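You operate a simulated robot arm through the tools that you are given. There is no shell and no other tool. Be economical: measure what you need, move in short steps, check, and stop when the job is done.

The job below is to be done with a simulated robot arm. You get a single attempt, and the scene is never put back.

## Task
Take the thick brake pad labelled "sintered" from the top of the green bench and leave it on top of the blue reel there.

Only the result counts: the job must be done as asked and must still hold three seconds after the hand-in. Knocking over, shifting, dropping, spilling or breaking anything else fails it.

## Robot
A 7-joint arm with a two-finger parallel gripper, fixed in place. Base frame: the origin is at the foot of the arm, x ahead of it, y to its left, z up; the work surface is at about z = 0. Units: cm, degrees, N and s.
With the tool pointing down near the work surface it reaches from about 24 to 62 cm from the base axis. Its first joint turns from -66.0 to 66.0 degrees. Payload 2.6 kg.
Tool frame: the origin (TCP) lies between the finger pads and is the grasp point; the fingertips stand 3 cm ahead of it; z points along the fingers, y is the line along which they close. The gripper opens to 9.4 cm. The fingers are 2.8 cm wide and 1 cm thick; the gripper's body (5 by 9.6 cm) begins 5.5 cm behind the TCP.
Orientation is that of the tool frame in the base frame, as [roll, pitch, yaw] about the fixed x, y, z axes, in that order (R = Rz(yaw) Ry(pitch) Rx(roll)). With the fingers straight down and closing along the base's y, the tool's x points along the base's -x, its y along +y and its z along -z.

## Interface
- The arm moves only by the tool jog_arm. Its argument "deltas" is a list of rows, each an object of numbers (a shift or turn left out is 0, a gripper value left out holds the last): "rx", "ry", "rz": the turn, a rotation vector about the tool's x, y, z in units of 8 degrees (1.0 is 8 degrees); "dx", "dy", "dz": the shift along the tool's x, y, z in units of 30 mm (1.0 is 30 mm); "gripper": the gripper command, from -1 (fully open) to 1 (shut), values between in proportion. In form: [{"rx": .., "ry": .., "rz": .., "dx": .., "dy": .., "dz": .., "gripper": ..}, ...]. A call has 1 to 10 rows; each row shifts and turns the commanded pose from where the row before left it, along the tool's axes as they then stand. A call with a number of a shift or a turn outside -1 to 1 is refused whole. A row lasts 0.2 s, in which the tool goes at most 5 cm and 8.6 degrees; a call with a longer step from one row to the next is refused whole, and so is a gripper value outside its range. Where a pose cannot be reached the arm comes as near as it can. A force on the tool above 40 N (or 10 N above the force at the start of the call, whichever is more), or a blocked arm, ends the call early, and 0.2 s more pass. The fingers move at their own pace (about 7.2 cm/s each) and stop on an object; they squeeze with about 29 N. The grip force told is the motor's: it shows also when the fingers shut on nothing. Time passes only in rows, and 0.2 s behind the last, so rows that do not move let the fingers close. It gives the time, the measured TCP pose, the force on the tool (base axes), the opening and the grip force at its end, in the units of the frame above (readings bear some noise).
- Cameras (640 x 400 px; columns grow to the right, rows downward): "scene" is fixed at [3.69, 44.11, 54.6]; the picture's right is [-0.74, -0.67, 0.00], its down [-0.48, 0.53, -0.70] and it looks along [0.47, -0.52, -0.71] (base axes); focal length 307 px, centre (320, 200). "wrist" rides on the gripper at [-3.7, 0, -5.8] in the tool frame; the picture's right is [0.00, -1.00, 0.00], its down [0.97, 0.00, -0.24] and it looks along [0.24, 0.00, 0.97] (tool axes); focal length 218 px, centre (320, 200). There is no depth. A picture from a camera that has moved, and an enlarged one, comes with that camera's place and axes in the base frame and with its lens.
- capture(camera): a new picture of that camera. It takes no simulated time.
- enlarge(camera, box): a new picture of the part [left, top, right, bottom] of that camera's present view, enlarged. It takes no simulated time.
- job_done(): hands the job in; it is judged then, once.

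Work in short steps. Places have to be worked out from the pictures, the camera data and where the tool is seen: move nearer, look again, correct. Check each grasp and each placing, and mend what went wrong. You have 90 turns and 36 pictures in all, those below and enlarged ones among them. Open the gripper and draw the arm clear of the work before you hand the job in, unless the task says otherwise; then end with one line.

The tools are called after ">>>" as a command line: name --argument value ..., lists and objects as JSON in quotes. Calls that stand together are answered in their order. jog_arm: Moves the arm, as the interface text tells. Its arguments: {"type":"object","properties":{"deltas":{"type":"array"}},"required":["deltas"]} The other tools are called the same way: capture (camera) takes a picture; enlarge (camera, box) takes an enlarged picture of a part of a camera's view; job_done () hands the job in.

At the start:

```text
time_s: 0.0
tool_pos: [43.84, 12.51, 27.75]
orientation: [180.0, 0.0, -180.0]
contact_force: [0.3, 0.9, -0.6]
opening: 9.4
gripper_force: 0.1
```

scene: 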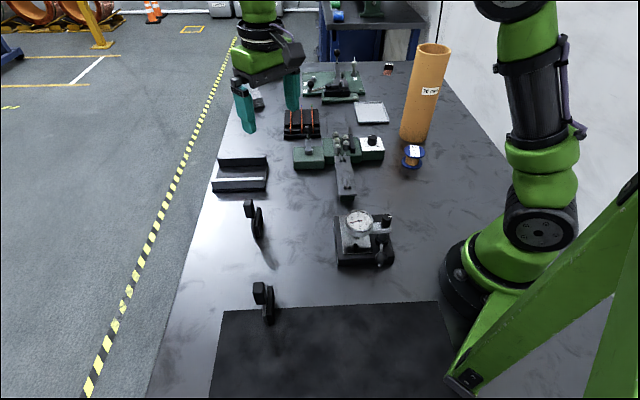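
wrist: 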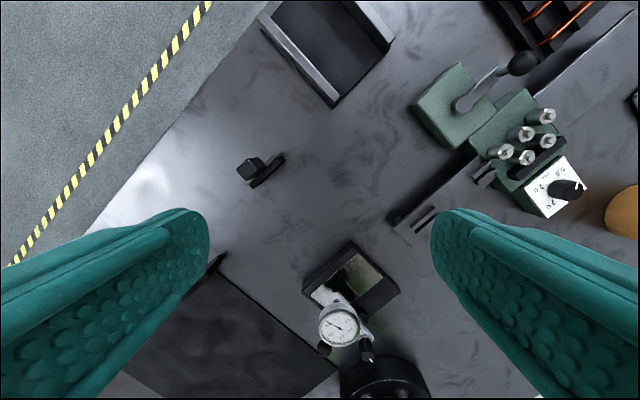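

I need to find the labelled pads and the reel, so I'll start by enlarging the busy part of the scene.

>>> enlarge --camera "scene" --box '[270, 50, 460, 170]'

>>> enlarge --camera "scene" --box '[200, 140, 440, 290]'

```text
3.33 times, centred on (365, 110) of scene
camera zoom: at [3.69, 44.11, 54.6], right [-0.74, -0.67, 0.0], down [-0.48, 0.53, -0.7], along [0.47, -0.52, -0.71], focal length 1024 px, centre (170, 500)
```

zoom: 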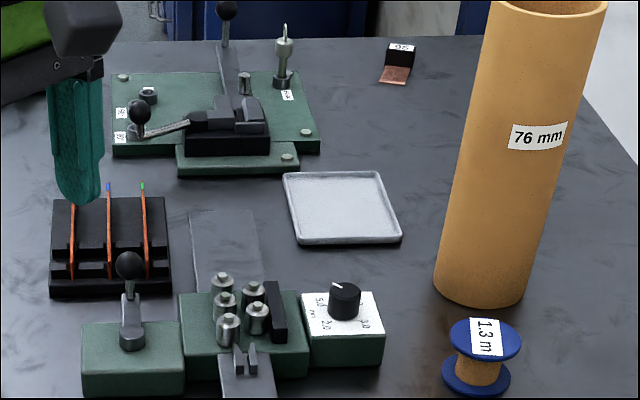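

```text
2.67 times, centred on (320, 215) of scene
camera zoom: at [3.69, 44.11, 54.6], right [-0.74, -0.67, 0.0], down [-0.48, 0.53, -0.7], along [0.47, -0.52, -0.71], focal length 819 px, centre (320, 160)
```

zoom: 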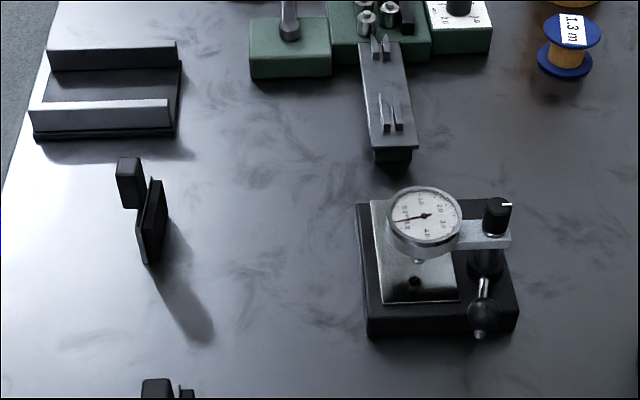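

I haven't identified a brake pad yet. I'll look more closely at the far part of the table, including the black and copper item, and the area behind it.

>>> enlarge --camera "scene" --box '[360, 50, 424, 90]'

>>> enlarge --camera "scene" --box '[230, 0, 430, 125]'

```text
10.00 times, centred on (392, 70) of scene
camera zoom: at [3.69, 44.11, 54.6], right [-0.74, -0.67, 0.0], down [-0.48, 0.53, -0.7], along [0.47, -0.52, -0.71], focal length 3072 px, centre (-400, 1500)
```

zoom: 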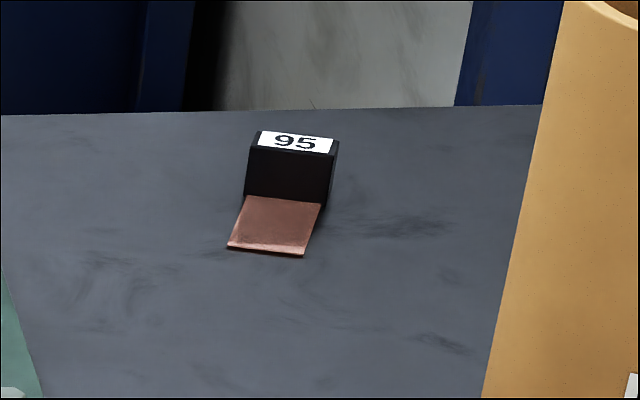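

```text
3.20 times, centred on (330, 62) of scene
camera zoom: at [3.69, 44.11, 54.6], right [-0.74, -0.67, 0.0], down [-0.48, 0.53, -0.7], along [0.47, -0.52, -0.71], focal length 983 px, centre (288, 640)
```

zoom: 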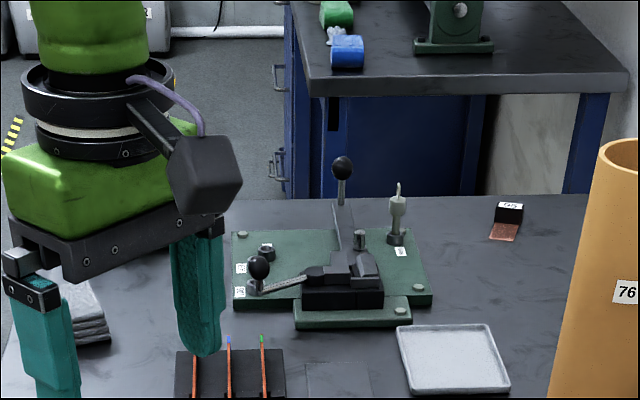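

The gripper hides something stacked behind it, and the two black standing pieces are unclear. I'll enlarge each of them.

>>> enlarge --camera "wrist" --box '[200, 120, 328, 200]'

>>> enlarge --camera "scene" --box '[210, 180, 370, 340]'

>>> jog_arm --deltas '[{"dx": 1}, {"dx": 1}, {"dx": 1}, {"dx": 1, "dz": -1}, {"dz": -1}]'

>>> capture --camera "scene"

```text
5.00 times, centred on (264, 160) of wrist
camera zoom: at [47.48, 12.49, 33.6], right [0.0, -1.0, 0.0], down [-0.97, 0.0, 0.24], along [-0.24, 0.0, -0.97], focal length 1091 px, centre (600, 400)
```

zoom: 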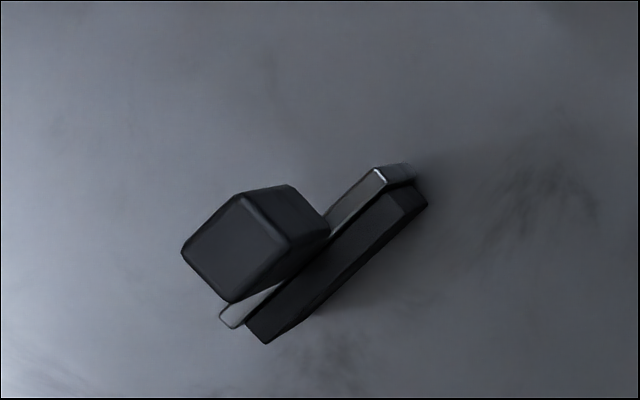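

```text
2.50 times, centred on (290, 260) of scene
camera zoom: at [3.69, 44.11, 54.6], right [-0.74, -0.67, 0.0], down [-0.48, 0.53, -0.7], along [0.47, -0.52, -0.71], focal length 768 px, centre (395, 50)
```

zoom: 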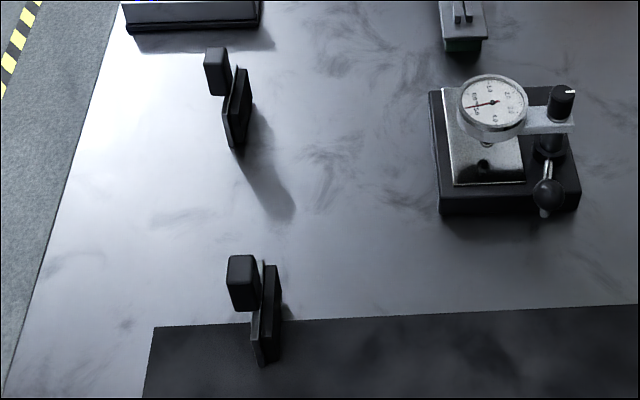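

```text
time_s: 1.2
tool_pos: [31.58, 12.42, 33.97]
orientation: [180.0, 0.0, -179.9]
contact_force: [-0.4, 0.0, -0.8]
opening: 9.4
gripper_force: 0.0
```

```text
27 pictures are left
```

scene: 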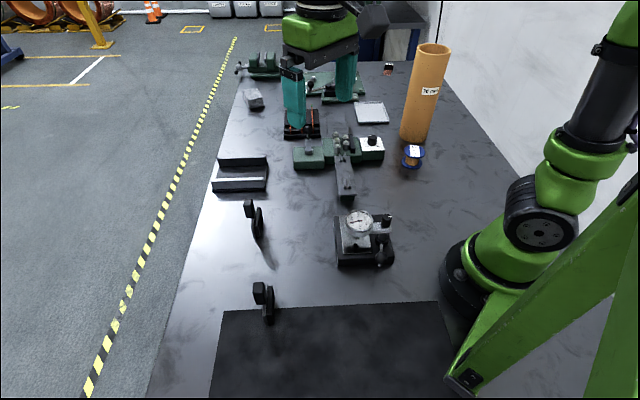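

Moving the arm revealed more items at the far left. I'll enlarge that area.

>>> enlarge --camera "scene" --box '[220, 40, 300, 120]'

>>> capture --camera "wrist"

```text
5.00 times, centred on (260, 80) of scene
camera zoom: at [3.69, 44.11, 54.6], right [-0.74, -0.67, 0.0], down [-0.48, 0.53, -0.7], along [0.47, -0.52, -0.71], focal length 1536 px, centre (620, 800)
```

zoom: 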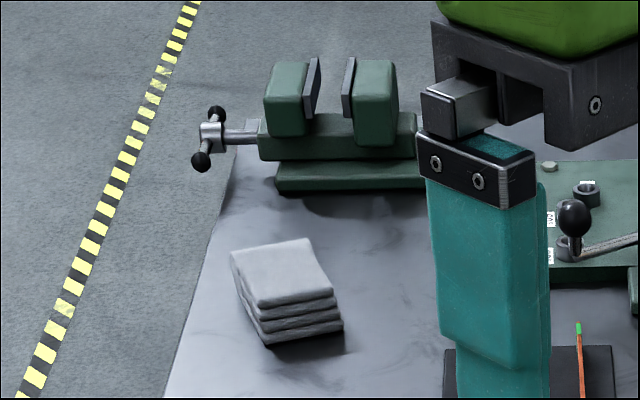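

```text
25 pictures are left
camera wrist: at [35.32, 12.46, 39.82], right [0.0, -1.0, 0.0], down [-0.97, 0.0, 0.24], along [-0.24, 0.0, -0.97], focal length 218 px, centre (320, 200)
```

wrist: 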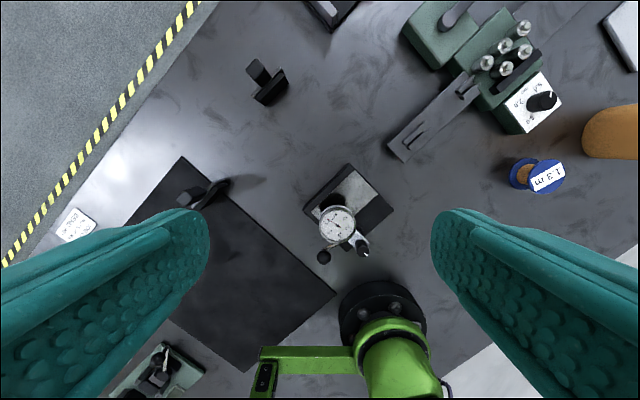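

The two black uprights look like the pads, one near (45, 20) and the other near (27, 33). I'll enlarge both, along with the plate that has writing on it.

>>> enlarge --camera "wrist" --box '[220, 40, 316, 120]'

>>> enlarge --camera "wrist" --box '[50, 160, 260, 270]'

```text
5.00 times, centred on (268, 80) of wrist
camera zoom: at [35.32, 12.46, 39.82], right [0.0, -1.0, 0.0], down [-0.97, 0.0, 0.24], along [-0.24, 0.0, -0.97], focal length 1091 px, centre (580, 800)
```

zoom: 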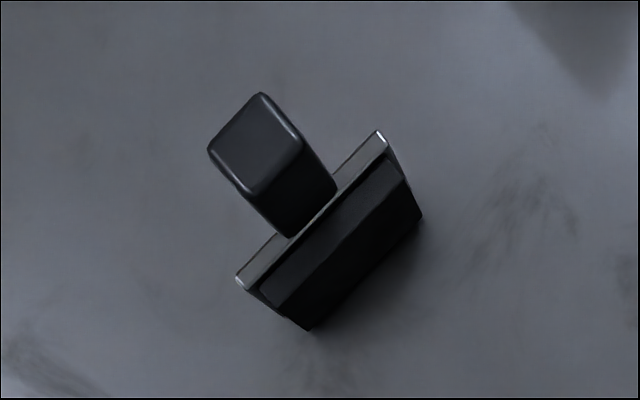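

```text
3.05 times, centred on (155, 215) of wrist
camera zoom: at [35.32, 12.46, 39.82], right [0.0, -1.0, 0.0], down [-0.97, 0.0, 0.24], along [-0.24, 0.0, -0.97], focal length 665 px, centre (823, 154)
```

zoom: 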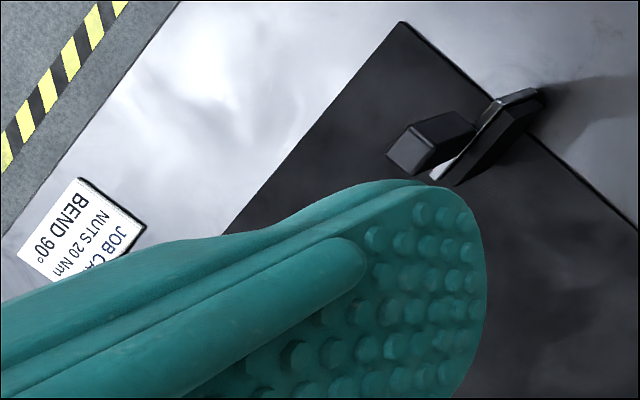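

The labels aren't visible from above, so they're probably on the vertical faces. I'll tilt the wrist camera to look at the first pad obliquely from its (-x, -y) side.

>>> jog_arm --deltas '[{"dx": -0.5, "dy": -0.4, "dz": 1}, {"dx": -0.4, "dz": 1}, {"dz": 1}, {"dz": 1}, {"rx": -0.7, "ry": -0.7}, {"rx": -0.7, "ry": -0.7}, {"rx": -0.7, "ry": -0.7}, {"rx": -0.7, "ry": -0.7}, {"rx": -0.7, "ry": -0.7}, {"rx": -0.7, "ry": -0.7}]'

>>> capture --camera "wrist"

```text
time_s: 3.4
tool_pos: [34.57, 11.21, 21.57]
orientation: [142.4, 31.5, 169.0]
contact_force: [-0.5, 0.9, 0.3]
opening: 9.4
gripper_force: 0.1
```

```text
22 pictures are left
camera wrist: at [34.6, 7.62, 27.62], right [0.16, -0.84, -0.52], down [-0.94, 0.03, -0.35], along [0.31, 0.54, -0.78], focal length 218 px, centre (320, 200)
```

wrist: 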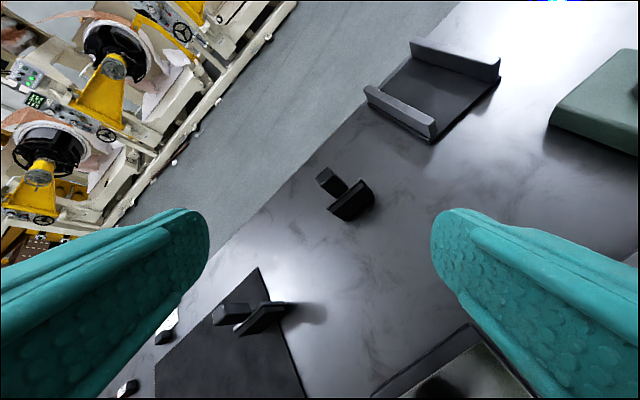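

Both pads show their friction side from here. I'll enlarge them.

>>> enlarge --camera "wrist" --box '[300, 155, 396, 235]'

>>> enlarge --camera "wrist" --box '[200, 270, 312, 350]'

```text
5.00 times, centred on (348, 195) of wrist
camera zoom: at [34.6, 7.62, 27.62], right [0.16, -0.84, -0.52], down [-0.94, 0.03, -0.35], along [0.31, 0.54, -0.78], focal length 1091 px, centre (180, 225)
```

zoom: 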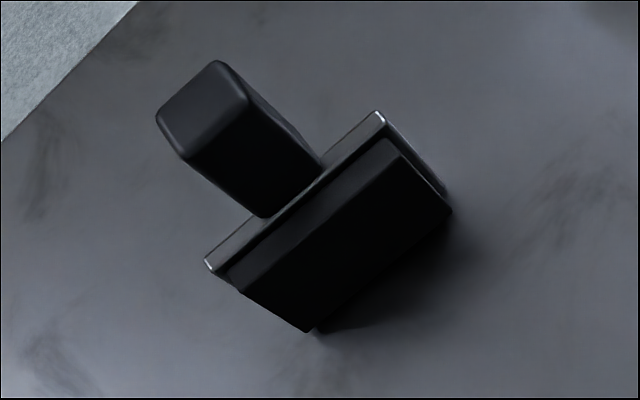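

```text
5.00 times, centred on (256, 310) of wrist
camera zoom: at [34.6, 7.62, 27.62], right [0.16, -0.84, -0.52], down [-0.94, 0.03, -0.35], along [0.31, 0.54, -0.78], focal length 1091 px, centre (640, -350)
```

zoom: 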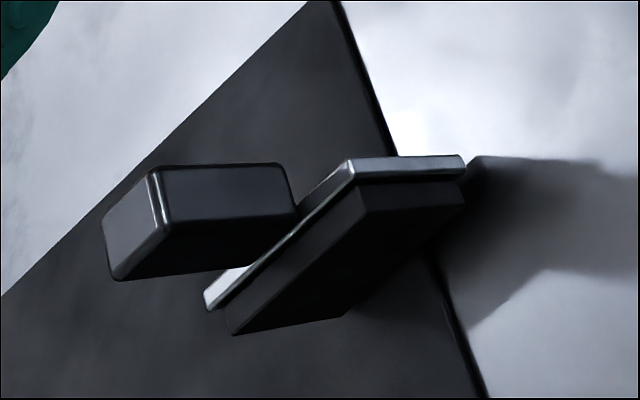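

The friction side has no label, so it's probably on the back (+x, +y) side. I'll undo the tilt, move out past the first pad, yaw by 45° and tilt to look back at it.

>>> jog_arm --deltas '[{"rx": 0.7, "ry": 0.7}, {"rx": 0.7, "ry": 0.7}, {"rx": 0.7, "ry": 0.7}, {"rx": 0.7, "ry": 0.7}, {"rx": 0.7, "ry": 0.7}, {"rx": 0.7, "ry": 0.7}]'

>>> jog_arm --deltas '[{"dx": -0.85, "dy": 0.88}, {"dx": -0.85, "dy": 0.88}, {"dx": -0.85, "dy": 0.88}, {"dx": -0.85, "dy": 0.88}, {"dx": -0.85, "dy": 0.88}, {"dx": -0.85, "dy": 0.88}, {"rz": -1}, {"rz": -1}, {"rz": -1}, {"rz": -1}]'

>>> jog_arm --deltas '[{"rz": -1}, {"rz": -0.6}, {"ry": 1}, {"ry": 1}, {"ry": 1}]'

>>> capture --camera "wrist"

```text
time_s: 4.8
tool_pos: [34.47, 11.23, 21.8]
orientation: [-179.9, 0.0, 180.0]
contact_force: [0.5, -0.2, 0.2]
opening: 9.4
gripper_force: 0.0
```

```text
time_s: 7.0
tool_pos: [49.8, 27.11, 21.64]
orientation: [180.0, 0.1, -147.8]
contact_force: [-0.6, 0.6, -1.0]
opening: 9.4
gripper_force: 0.1
```

```text
time_s: 8.2
tool_pos: [44.07, 28.56, 21.74]
orientation: [-179.8, -19.2, -134.8]
contact_force: [0.0, -0.9, 0.4]
opening: 9.41
gripper_force: 0.0
out of reach, approached as far as the arm can: row 3, 4, 5
```

```text
19 pictures are left
camera wrist: at [47.85, 32.34, 26.14], right [0.71, -0.7, 0.0], down [-0.59, -0.59, 0.55], along [-0.38, -0.39, -0.84], focal length 218 px, centre (320, 200)
```

wrist: 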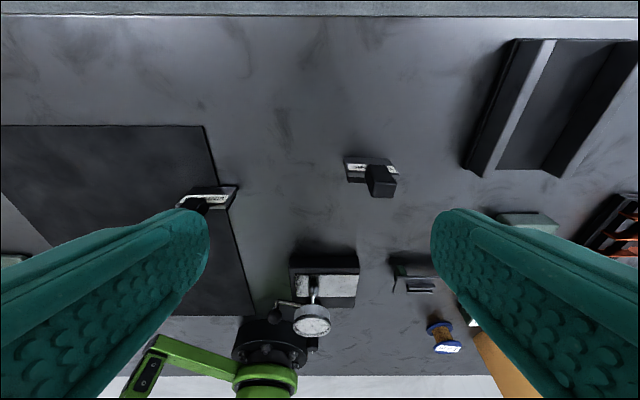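

White labels show on the back of both pads. I'll enlarge them to read them.

>>> enlarge --camera "wrist" --box '[330, 140, 410, 205]'

>>> enlarge --camera "wrist" --box '[165, 170, 245, 220]'

```text
6.15 times, centred on (370, 172) of wrist
camera zoom: at [47.85, 32.34, 26.14], right [0.71, -0.7, 0.0], down [-0.59, -0.59, 0.55], along [-0.38, -0.39, -0.84], focal length 1343 px, centre (12, 369)
```

zoom: 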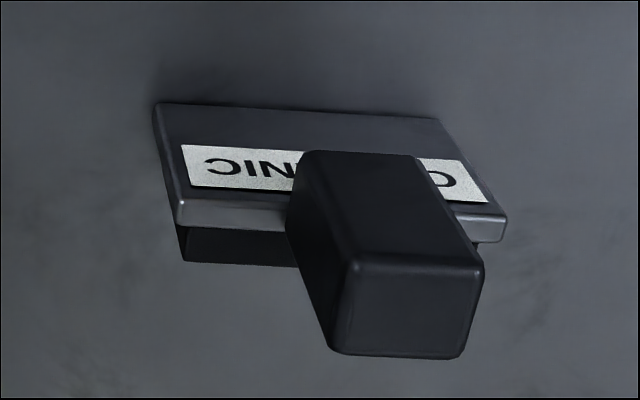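

```text
8.00 times, centred on (205, 195) of wrist
camera zoom: at [47.85, 32.34, 26.14], right [0.71, -0.7, 0.0], down [-0.59, -0.59, 0.55], along [-0.38, -0.39, -0.84], focal length 1746 px, centre (1240, 240)
```

zoom: 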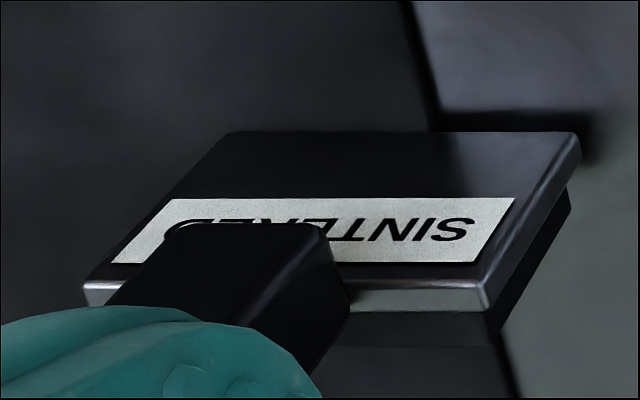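

The pad near (27, 33) reads "SINTERED" and the other is a different type. I'll level the tool and move over toward the sintered pad for precise measurement.

>>> jog_arm --deltas '[{"ry": -1}, {"ry": -1}, {"ry": -0.4}, {"dy": 1}, {"dy": 1}, {"dy": 1}, {"dy": 1}]'

```text
time_s: 9.8
tool_pos: [35.51, 36.97, 21.65]
orientation: [-179.8, 0.0, -134.8]
contact_force: [0.2, -0.7, 0.2]
opening: 9.42
gripper_force: 0.1
```

The tool is level at (35.5, 37, 21.7). I'll shift a bit nearer the pad and take a picture.

>>> jog_arm --deltas '[{"dy": 0.7, "dx": 0.6}, {"dy": 0.4, "dx": 0.3}]'

>>> capture --camera "wrist"

```text
time_s: 10.4
tool_pos: [31.43, 37.32, 21.6]
orientation: [-179.8, -0.1, -134.8]
contact_force: [0.6, 0.4, -0.4]
opening: 9.36
gripper_force: 0.1
```

```text
16 pictures are left
camera wrist: at [33.96, 39.92, 27.53], right [0.71, -0.71, 0.0], down [-0.69, -0.69, 0.24], along [-0.17, -0.17, -0.97], focal length 218 px, centre (320, 200)
```

wrist: 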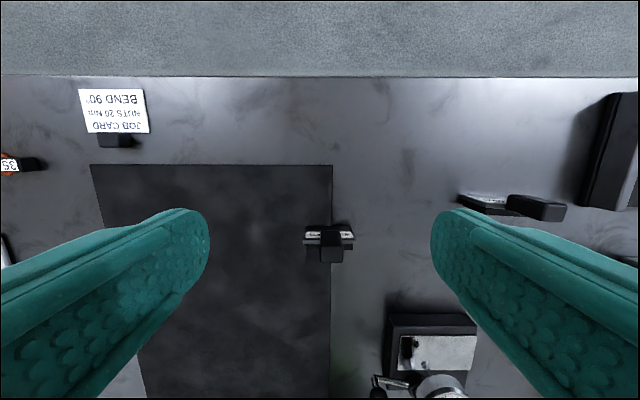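

The pad is in the centre of the picture, so I'll enlarge it.

>>> enlarge --camera "wrist" --box '[282, 210, 378, 270]'

```text
6.67 times, centred on (330, 240) of wrist
camera zoom: at [33.96, 39.92, 27.53], right [0.71, -0.71, 0.0], down [-0.69, -0.69, 0.24], along [-0.17, -0.17, -0.97], focal length 1455 px, centre (253, -67)
```

zoom: 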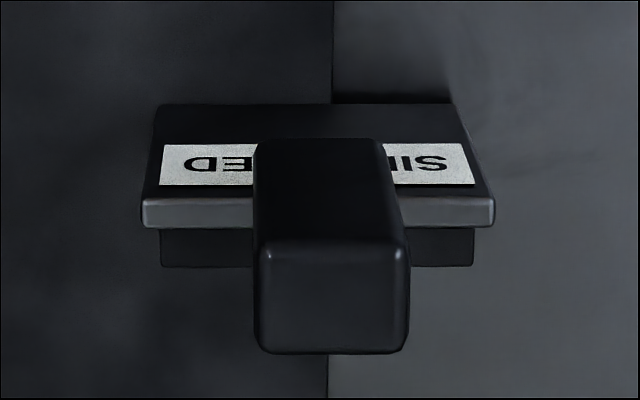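

The pad stands upright with its plate parallel to the tool's y axis. I put its handle at about (27.7, 32.0), topping out near z = 8.7, with the plate top near 4.3. I'll move over the handle, stop at z ≈ 14 and check.

>>> jog_arm --deltas '[{"dx": 0.72, "dy": -0.125}, {"dx": 0.71, "dy": -0.125}, {"dx": 0.7, "dy": -0.12}, {"dz": 0.9}, {"dz": 0.9}, {"dz": 0.7}]'

>>> capture --camera "wrist"

>>> enlarge --camera "scene" --box '[200, 200, 360, 340]'

```text
time_s: 11.8
tool_pos: [27.6, 31.86, 14.24]
orientation: [-179.8, 0.0, -134.8]
contact_force: [0.0, -0.6, 0.5]
opening: 9.39
gripper_force: 0.0
```

```text
14 pictures are left
camera wrist: at [30.17, 34.58, 20.1], right [0.71, -0.71, 0.0], down [-0.69, -0.69, 0.24], along [-0.17, -0.17, -0.97], focal length 218 px, centre (320, 200)
```

wrist: 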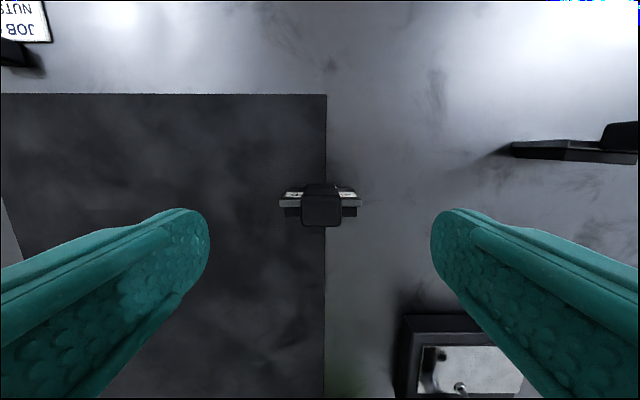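

```text
2.86 times, centred on (280, 270) of scene
camera zoom: at [3.69, 44.11, 54.6], right [-0.74, -0.67, 0.0], down [-0.48, 0.53, -0.7], along [0.47, -0.52, -0.71], focal length 878 px, centre (434, 0)
```

zoom: 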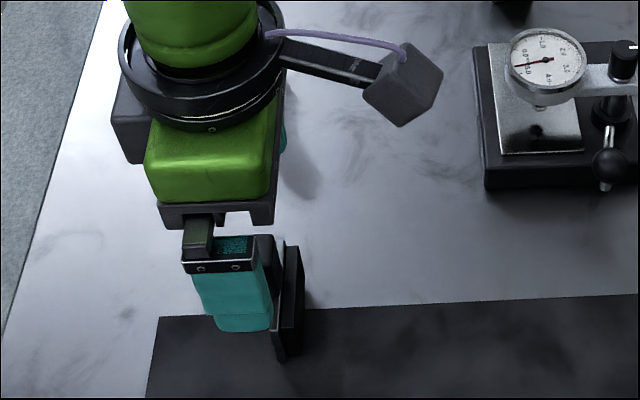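

The handle is centred in y and sits about 0.3 cm outward of the TCP. I'll correct for that, descend to z ≈ 8.4 so the fingertips stay above the plate top, and close.

>>> jog_arm --deltas '[{"dx": -0.1}, {"dz": 0.7}, {"dz": 0.7}, {"dz": 0.54}, {"gripper": 1}, {"gripper": 1}, {"gripper": 1}, {"gripper": 1}, {"gripper": 1}]'

>>> capture --camera "wrist"

```text
time_s: 13.8
tool_pos: [27.85, 32.14, 8.44]
orientation: [-179.8, -0.1, -134.8]
contact_force: [0.6, -0.9, 0.2]
opening: 2.37
gripper_force: 28.9
```

```text
12 pictures are left
camera wrist: at [30.4, 34.76, 14.28], right [0.71, -0.7, 0.0], down [-0.68, -0.69, 0.24], along [-0.17, -0.17, -0.97], focal length 218 px, centre (320, 200)
```

wrist: 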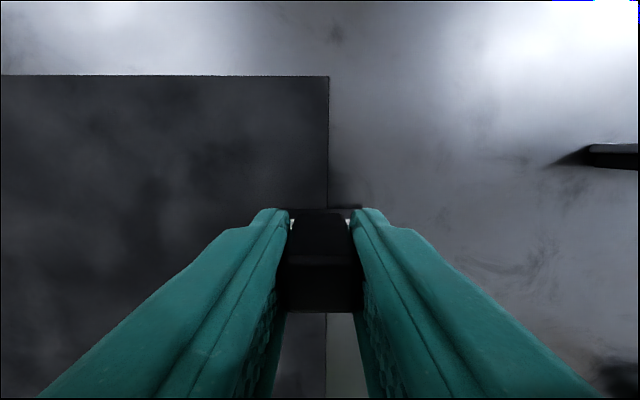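

The handle is held at 2.37 cm opening with 29 N of grip. I'll lift straight up and check the load and the picture.

>>> jog_arm --deltas '[{"dz": -0.3}, {"dz": -0.5}, {"dz": -0.7}, {"dz": -0.7}, {"dz": -0.7}, {"dz": -0.7}, {"dz": -0.7}, {"dz": -0.5}, {}, {}]'

>>> capture --camera "scene"

```text
time_s: 16.0
tool_pos: [27.86, 32.28, 22.8]
orientation: [-179.8, 0.0, -134.8]
contact_force: [-0.6, -0.5, -2.0]
opening: 2.37
gripper_force: 28.8
```

```text
11 pictures are left
```

scene: 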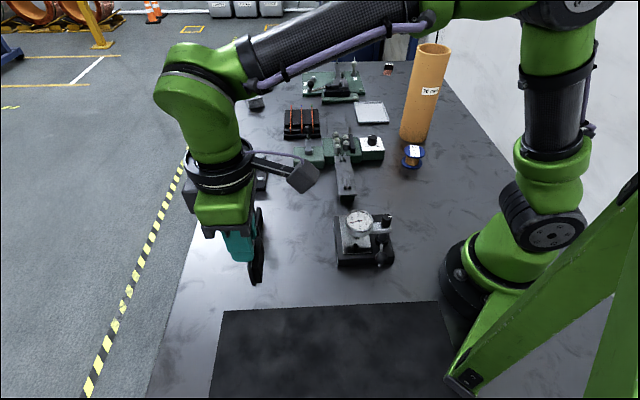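

The pad is lifted cleanly, with the opening unchanged and about 2 N of load. I'll swing on an arc around the base toward the reel at about (30, -23), turning the tool with it.

>>> jog_arm --deltas '[{"dz": -0.6}, {"dy": -0.5, "rz": 0.25}, {"dy": -0.95, "rz": 0.5}, {"dy": -0.95, "rz": 0.5}, {"dy": -0.95, "rz": 0.5}, {"dy": -0.95, "rz": 0.5}, {"dy": -0.95, "rz": 0.5}, {"dy": -0.95, "rz": 0.5}, {"dy": -0.95, "rz": 0.5}, {"dy": -0.95, "rz": 0.5}]'

>>> jog_arm --deltas '[{"dy": -0.95, "rz": 0.5}, {"dy": -0.95, "rz": 0.5}, {"dy": -0.95, "rz": 0.5}, {"dy": -0.95, "rz": 0.5}, {"dy": -0.95, "rz": 0.5}, {"dy": -0.95, "rz": 0.5}, {"dy": -0.95, "rz": 0.5}, {"dy": -0.5, "rz": 0.25}]'

```text
time_s: 18.2
tool_pos: [39.9, 11.59, 24.64]
orientation: [-179.8, 0.1, -168.8]
contact_force: [-0.6, 0.2, -1.9]
opening: 2.38
gripper_force: 29.1
```

```text
time_s: 20.0
tool_pos: [39.17, -9.61, 24.74]
orientation: [-179.8, 0.2, 161.3]
contact_force: [0.5, 0.1, -2.7]
opening: 2.38
gripper_force: 29.0
```

The pad is still held firmly. From here the wrist camera should see the reel, so I'll measure its position.

>>> capture --camera "wrist"

>>> enlarge --camera "scene" --box '[370, 130, 450, 180]'

```text
10 pictures are left
camera wrist: at [42.56, -10.83, 30.72], right [-0.32, -0.95, 0.0], down [-0.92, 0.31, 0.24], along [-0.23, 0.07, -0.97], focal length 218 px, centre (320, 200)
```

wrist: 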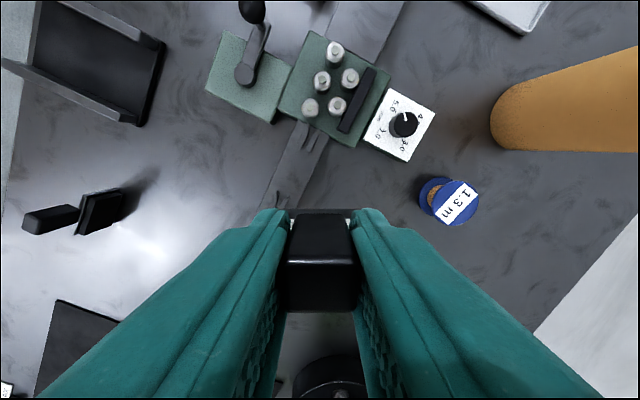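

```text
8.00 times, centred on (410, 155) of scene
camera zoom: at [3.69, 44.11, 54.6], right [-0.74, -0.67, 0.0], down [-0.48, 0.53, -0.7], along [0.47, -0.52, -0.71], focal length 2458 px, centre (-400, 560)
```

zoom: 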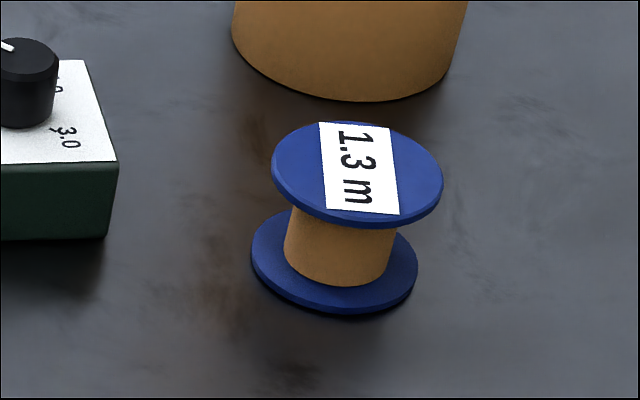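

Triangulating puts the reel's top at about (30.7, -24.7) with z ≈ 4.5–5 and a diameter of about 5.6 cm. I'll move above it at height, turn, and measure again.

>>> jog_arm --deltas '[{"dx": 0.115, "dy": -0.967}, {"dx": 0.115, "dy": -0.967}, {"dx": 0.115, "dy": -0.967}, {"dx": 0.115, "dy": -0.967}, {"dx": 0.115, "dy": -0.967}, {"dx": 0.115, "dy": -0.967}, {"rz": 0.83}, {"rz": 0.83}, {"rz": 0.83, "dz": 0.6}, {}]'

>>> capture --camera "wrist"

>>> enlarge --camera "scene" --box '[340, 80, 500, 180]'

```text
time_s: 22.2
tool_pos: [31.46, -25.47, 22.87]
orientation: [-179.9, 0.2, 141.2]
contact_force: [-0.1, 0.1, -2.7]
opening: 2.36
gripper_force: 28.8
```

```text
8 pictures are left
camera wrist: at [34.3, -27.81, 28.84], right [-0.63, -0.78, 0.0], down [-0.76, 0.61, 0.24], along [-0.18, 0.15, -0.97], focal length 218 px, centre (320, 200)
```

wrist: 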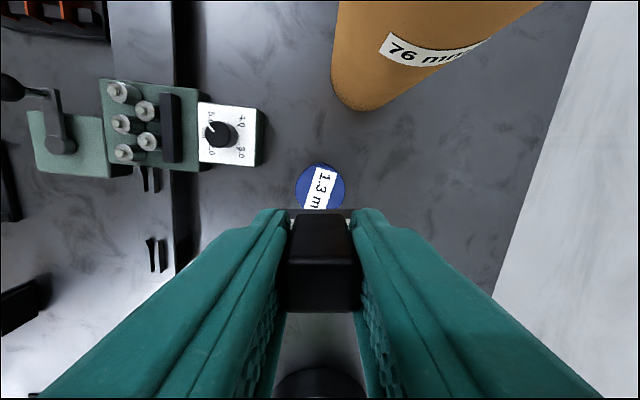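

```text
4.00 times, centred on (420, 130) of scene
camera zoom: at [3.69, 44.11, 54.6], right [-0.74, -0.67, 0.0], down [-0.48, 0.53, -0.7], along [0.47, -0.52, -0.71], focal length 1229 px, centre (-80, 480)
```

zoom: 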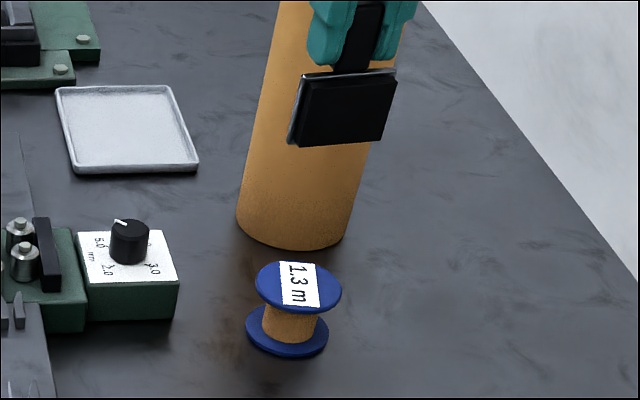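

The reel lies 0.85 cm ahead of the TCP and the pad's middle is about 1.25 cm ahead, so I'll shift outward 0.36 cm. Then I'll lower to z ≈ 15.5 and check the gap.

>>> jog_arm --deltas '[{"dx": -0.12}, {"dz": 0.6}, {"dz": 0.6}, {"dz": 0.6}, {"dz": 0.5}, {"dz": 0.15}, {}]'

>>> enlarge --camera "scene" --box '[370, 110, 466, 170]'

```text
time_s: 23.8
tool_pos: [31.84, -25.8, 15.55]
orientation: [-180.0, 0.1, 141.3]
contact_force: [-0.8, -0.1, -2.0]
opening: 2.39
gripper_force: 28.4
```

```text
6.67 times, centred on (418, 140) of scene
camera zoom: at [3.69, 44.11, 54.6], right [-0.74, -0.67, 0.0], down [-0.48, 0.53, -0.7], along [0.47, -0.52, -0.71], focal length 2048 px, centre (-333, 600)
```

zoom: 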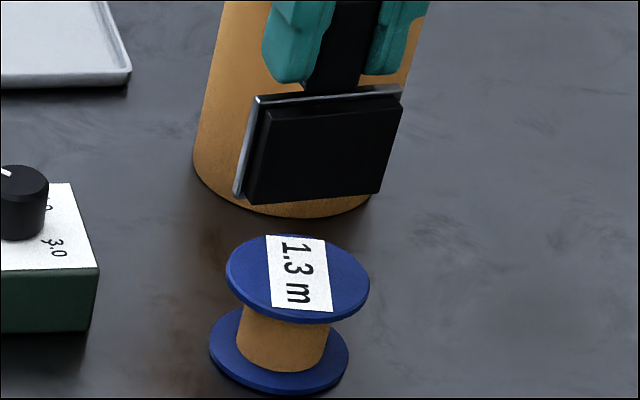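

The pad is above the reel. Recomputing from this view puts the reel top at z ≈ 3.5–3.9, so I expect contact at TCP z ≈ 12.1. I'll lower to about 12.9 and then go in small steps.

>>> jog_arm --deltas '[{"dz": 0.4}, {"dz": 0.3}, {"dz": 0.2}, {}]'

>>> enlarge --camera "scene" --box '[370, 110, 466, 170]'

```text
time_s: 24.8
tool_pos: [31.74, -25.64, 12.89]
orientation: [-180.0, 0.2, 141.2]
contact_force: [0.1, -0.2, -2.2]
opening: 2.38
gripper_force: 29.1
```

```text
6.67 times, centred on (418, 140) of scene
camera zoom: at [3.69, 44.11, 54.6], right [-0.74, -0.67, 0.0], down [-0.48, 0.53, -0.7], along [0.47, -0.52, -0.71], focal length 2048 px, centre (-333, 600)
```

zoom: 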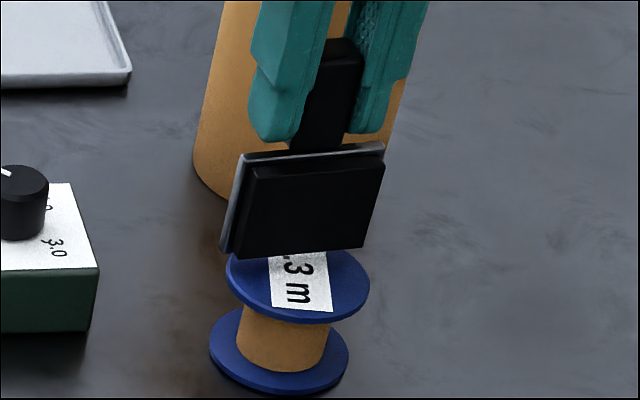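

There's no contact yet. The scene suggests the pad might sit behind the reel's centre, but the remaining gap leaves that ambiguous. I'll lower in small steps while watching the force.

>>> jog_arm --deltas '[{"dz": 0.07}, {"dz": 0.07}, {"dz": 0.05}, {}]'

```text
time_s: 25.8
tool_pos: [31.89, -25.68, 12.35]
orientation: [-179.9, 0.2, 141.2]
contact_force: [-0.1, 0.2, -2.2]
opening: 2.39
gripper_force: 28.7
```

>>> jog_arm --deltas '[{"dz": 0.04}, {"dz": 0.03}, {}]'

>>> enlarge --camera "scene" --box '[378, 120, 458, 170]'

```text
time_s: 26.6
tool_pos: [31.83, -25.79, 12.28]
orientation: [180.0, 0.2, 141.2]
contact_force: [-1.9, 2.4, 9.6]
opening: 2.41
gripper_force: 28.9
```

```text
8.00 times, centred on (418, 145) of scene
camera zoom: at [3.69, 44.11, 54.6], right [-0.74, -0.67, 0.0], down [-0.48, 0.53, -0.7], along [0.47, -0.52, -0.71], focal length 2458 px, centre (-464, 640)
```

zoom: 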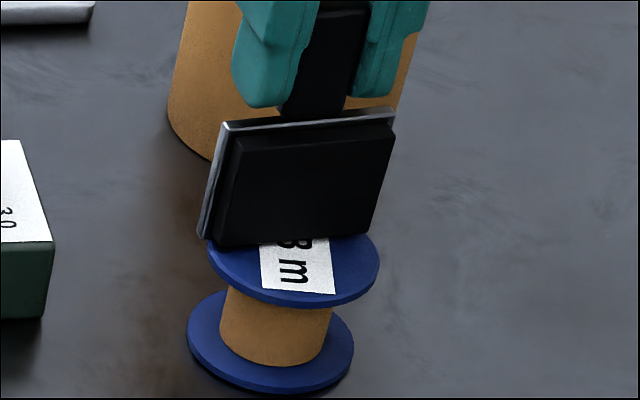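

Contact is at TCP z ≈ 12.3. The picture shows the pad's front edge about 0.9 cm behind the reel's centre, so the pad's middle is roughly 1.6 cm too far back. I'll lift slightly, shift 1.55 cm along tool x, and lower again.

>>> jog_arm --deltas '[{"dz": -0.15}, {"dz": -0.1}, {"dx": 0.26}, {"dx": 0.26}, {"dz": 0.1}, {}]'

>>> jog_arm --deltas '[{"dz": 0.05}, {"dz": 0.05}, {}]'

>>> enlarge --camera "scene" --box '[378, 120, 458, 170]'

```text
time_s: 28.0
tool_pos: [30.67, -24.72, 12.8]
orientation: [179.9, 0.3, 141.3]
contact_force: [0.4, 0.4, -2.4]
opening: 2.39
gripper_force: 29.4
```

```text
time_s: 28.8
tool_pos: [30.61, -24.69, 12.27]
orientation: [-180.0, 0.2, 141.1]
contact_force: [-1.3, 0.4, 1.7]
opening: 2.39
gripper_force: 28.4
```

```text
8.00 times, centred on (418, 145) of scene
camera zoom: at [3.69, 44.11, 54.6], right [-0.74, -0.67, 0.0], down [-0.48, 0.53, -0.7], along [0.47, -0.52, -0.71], focal length 2458 px, centre (-464, 640)
```

zoom: 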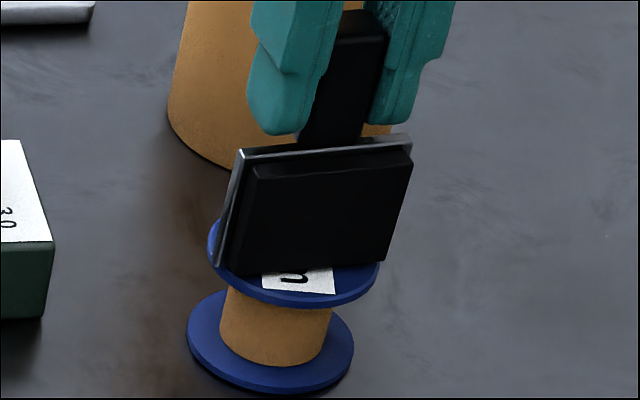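

The pad now sits centred on the reel's top, about 0.5 cm off sideways, and is in contact with light force. I'll release gently and check before drawing up.

>>> jog_arm --deltas '[{"gripper": 0.3}, {"gripper": 0.1}, {"gripper": -0.1}, {"gripper": -0.1}, {"gripper": -0.1}]'

>>> enlarge --camera "scene" --box '[378, 120, 458, 170]'

```text
time_s: 30.0
tool_pos: [30.71, -24.74, 12.37]
orientation: [180.0, 0.3, 141.3]
contact_force: [0.4, -0.2, -0.5]
opening: 5.18
gripper_force: 0.0
```

```text
8.00 times, centred on (418, 145) of scene
camera zoom: at [3.69, 44.11, 54.6], right [-0.74, -0.67, 0.0], down [-0.48, 0.53, -0.7], along [0.47, -0.52, -0.71], focal length 2458 px, centre (-464, 640)
```

zoom: 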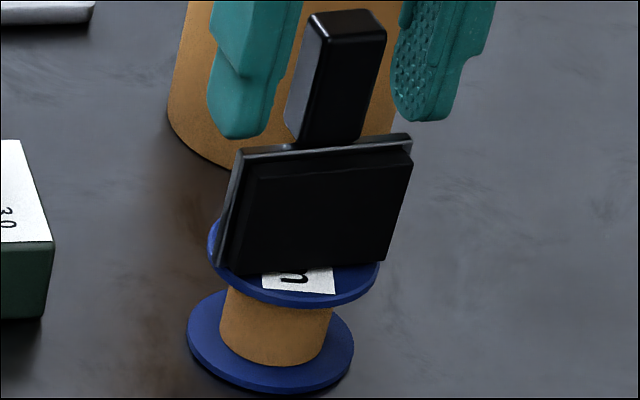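

The pad stands on the reel unsupported and hasn't moved. I'll rise straight up slowly and then open fully.

>>> jog_arm --deltas '[{"dz": -0.2}, {"dz": -0.4}, {"dz": -0.6}, {"dz": -0.7}, {"dz": -0.8}, {"dz": -0.8, "gripper": -1}, {"dz": -0.5}, {}]'

>>> capture --camera "scene"

```text
time_s: 31.8
tool_pos: [30.44, -24.62, 24.41]
orientation: [-180.0, 0.1, 141.2]
contact_force: [-0.4, 1.4, 0.1]
opening: 9.4
gripper_force: 0.0
```

```text
1 pictures are left
```

scene: 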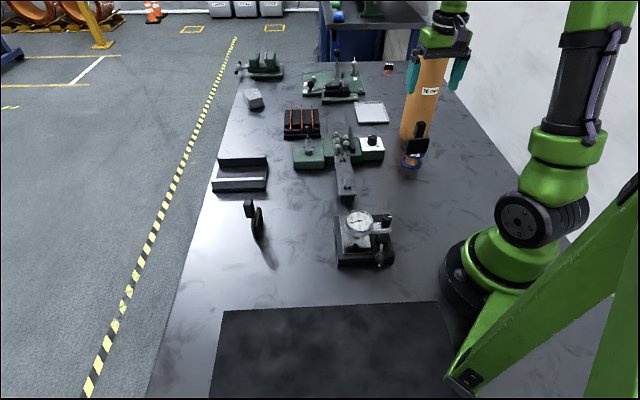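

The pad stands upright on the reel and everything else is where it was. I'll draw the arm sideways, clear of the work, and wait a moment.

>>> jog_arm --deltas '[{"dy": 0.6}, {"dy": 0.9}, {"dy": 0.9}, {"dy": 0.9}, {"dy": 0.9}, {}, {}, {}]'

>>> enlarge --camera "scene" --box '[340, 80, 500, 180]'

```text
time_s: 33.6
tool_pos: [38.52, -15.05, 24.34]
orientation: [180.0, 0.2, 141.2]
contact_force: [0.1, 0.3, 0.5]
opening: 9.41
gripper_force: 0.0
```

```text
4.00 times, centred on (420, 130) of scene
camera zoom: at [3.69, 44.11, 54.6], right [-0.74, -0.67, 0.0], down [-0.48, 0.53, -0.7], along [0.47, -0.52, -0.71], focal length 1229 px, centre (-80, 480)
```

zoom: 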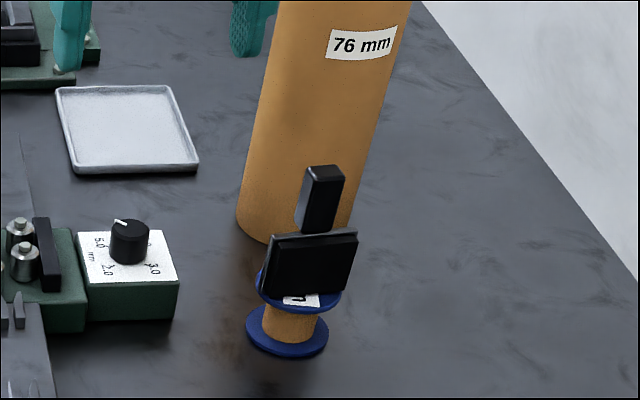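

The pad is steady on the reel and the arm is clear, so I'll hand the job in.

>>> job_done

```text
The job is handed in.
```

The "sintered" brake pad is standing upright on top of the blue reel, the arm is clear with the gripper open, and the last pictures show nothing else moved.
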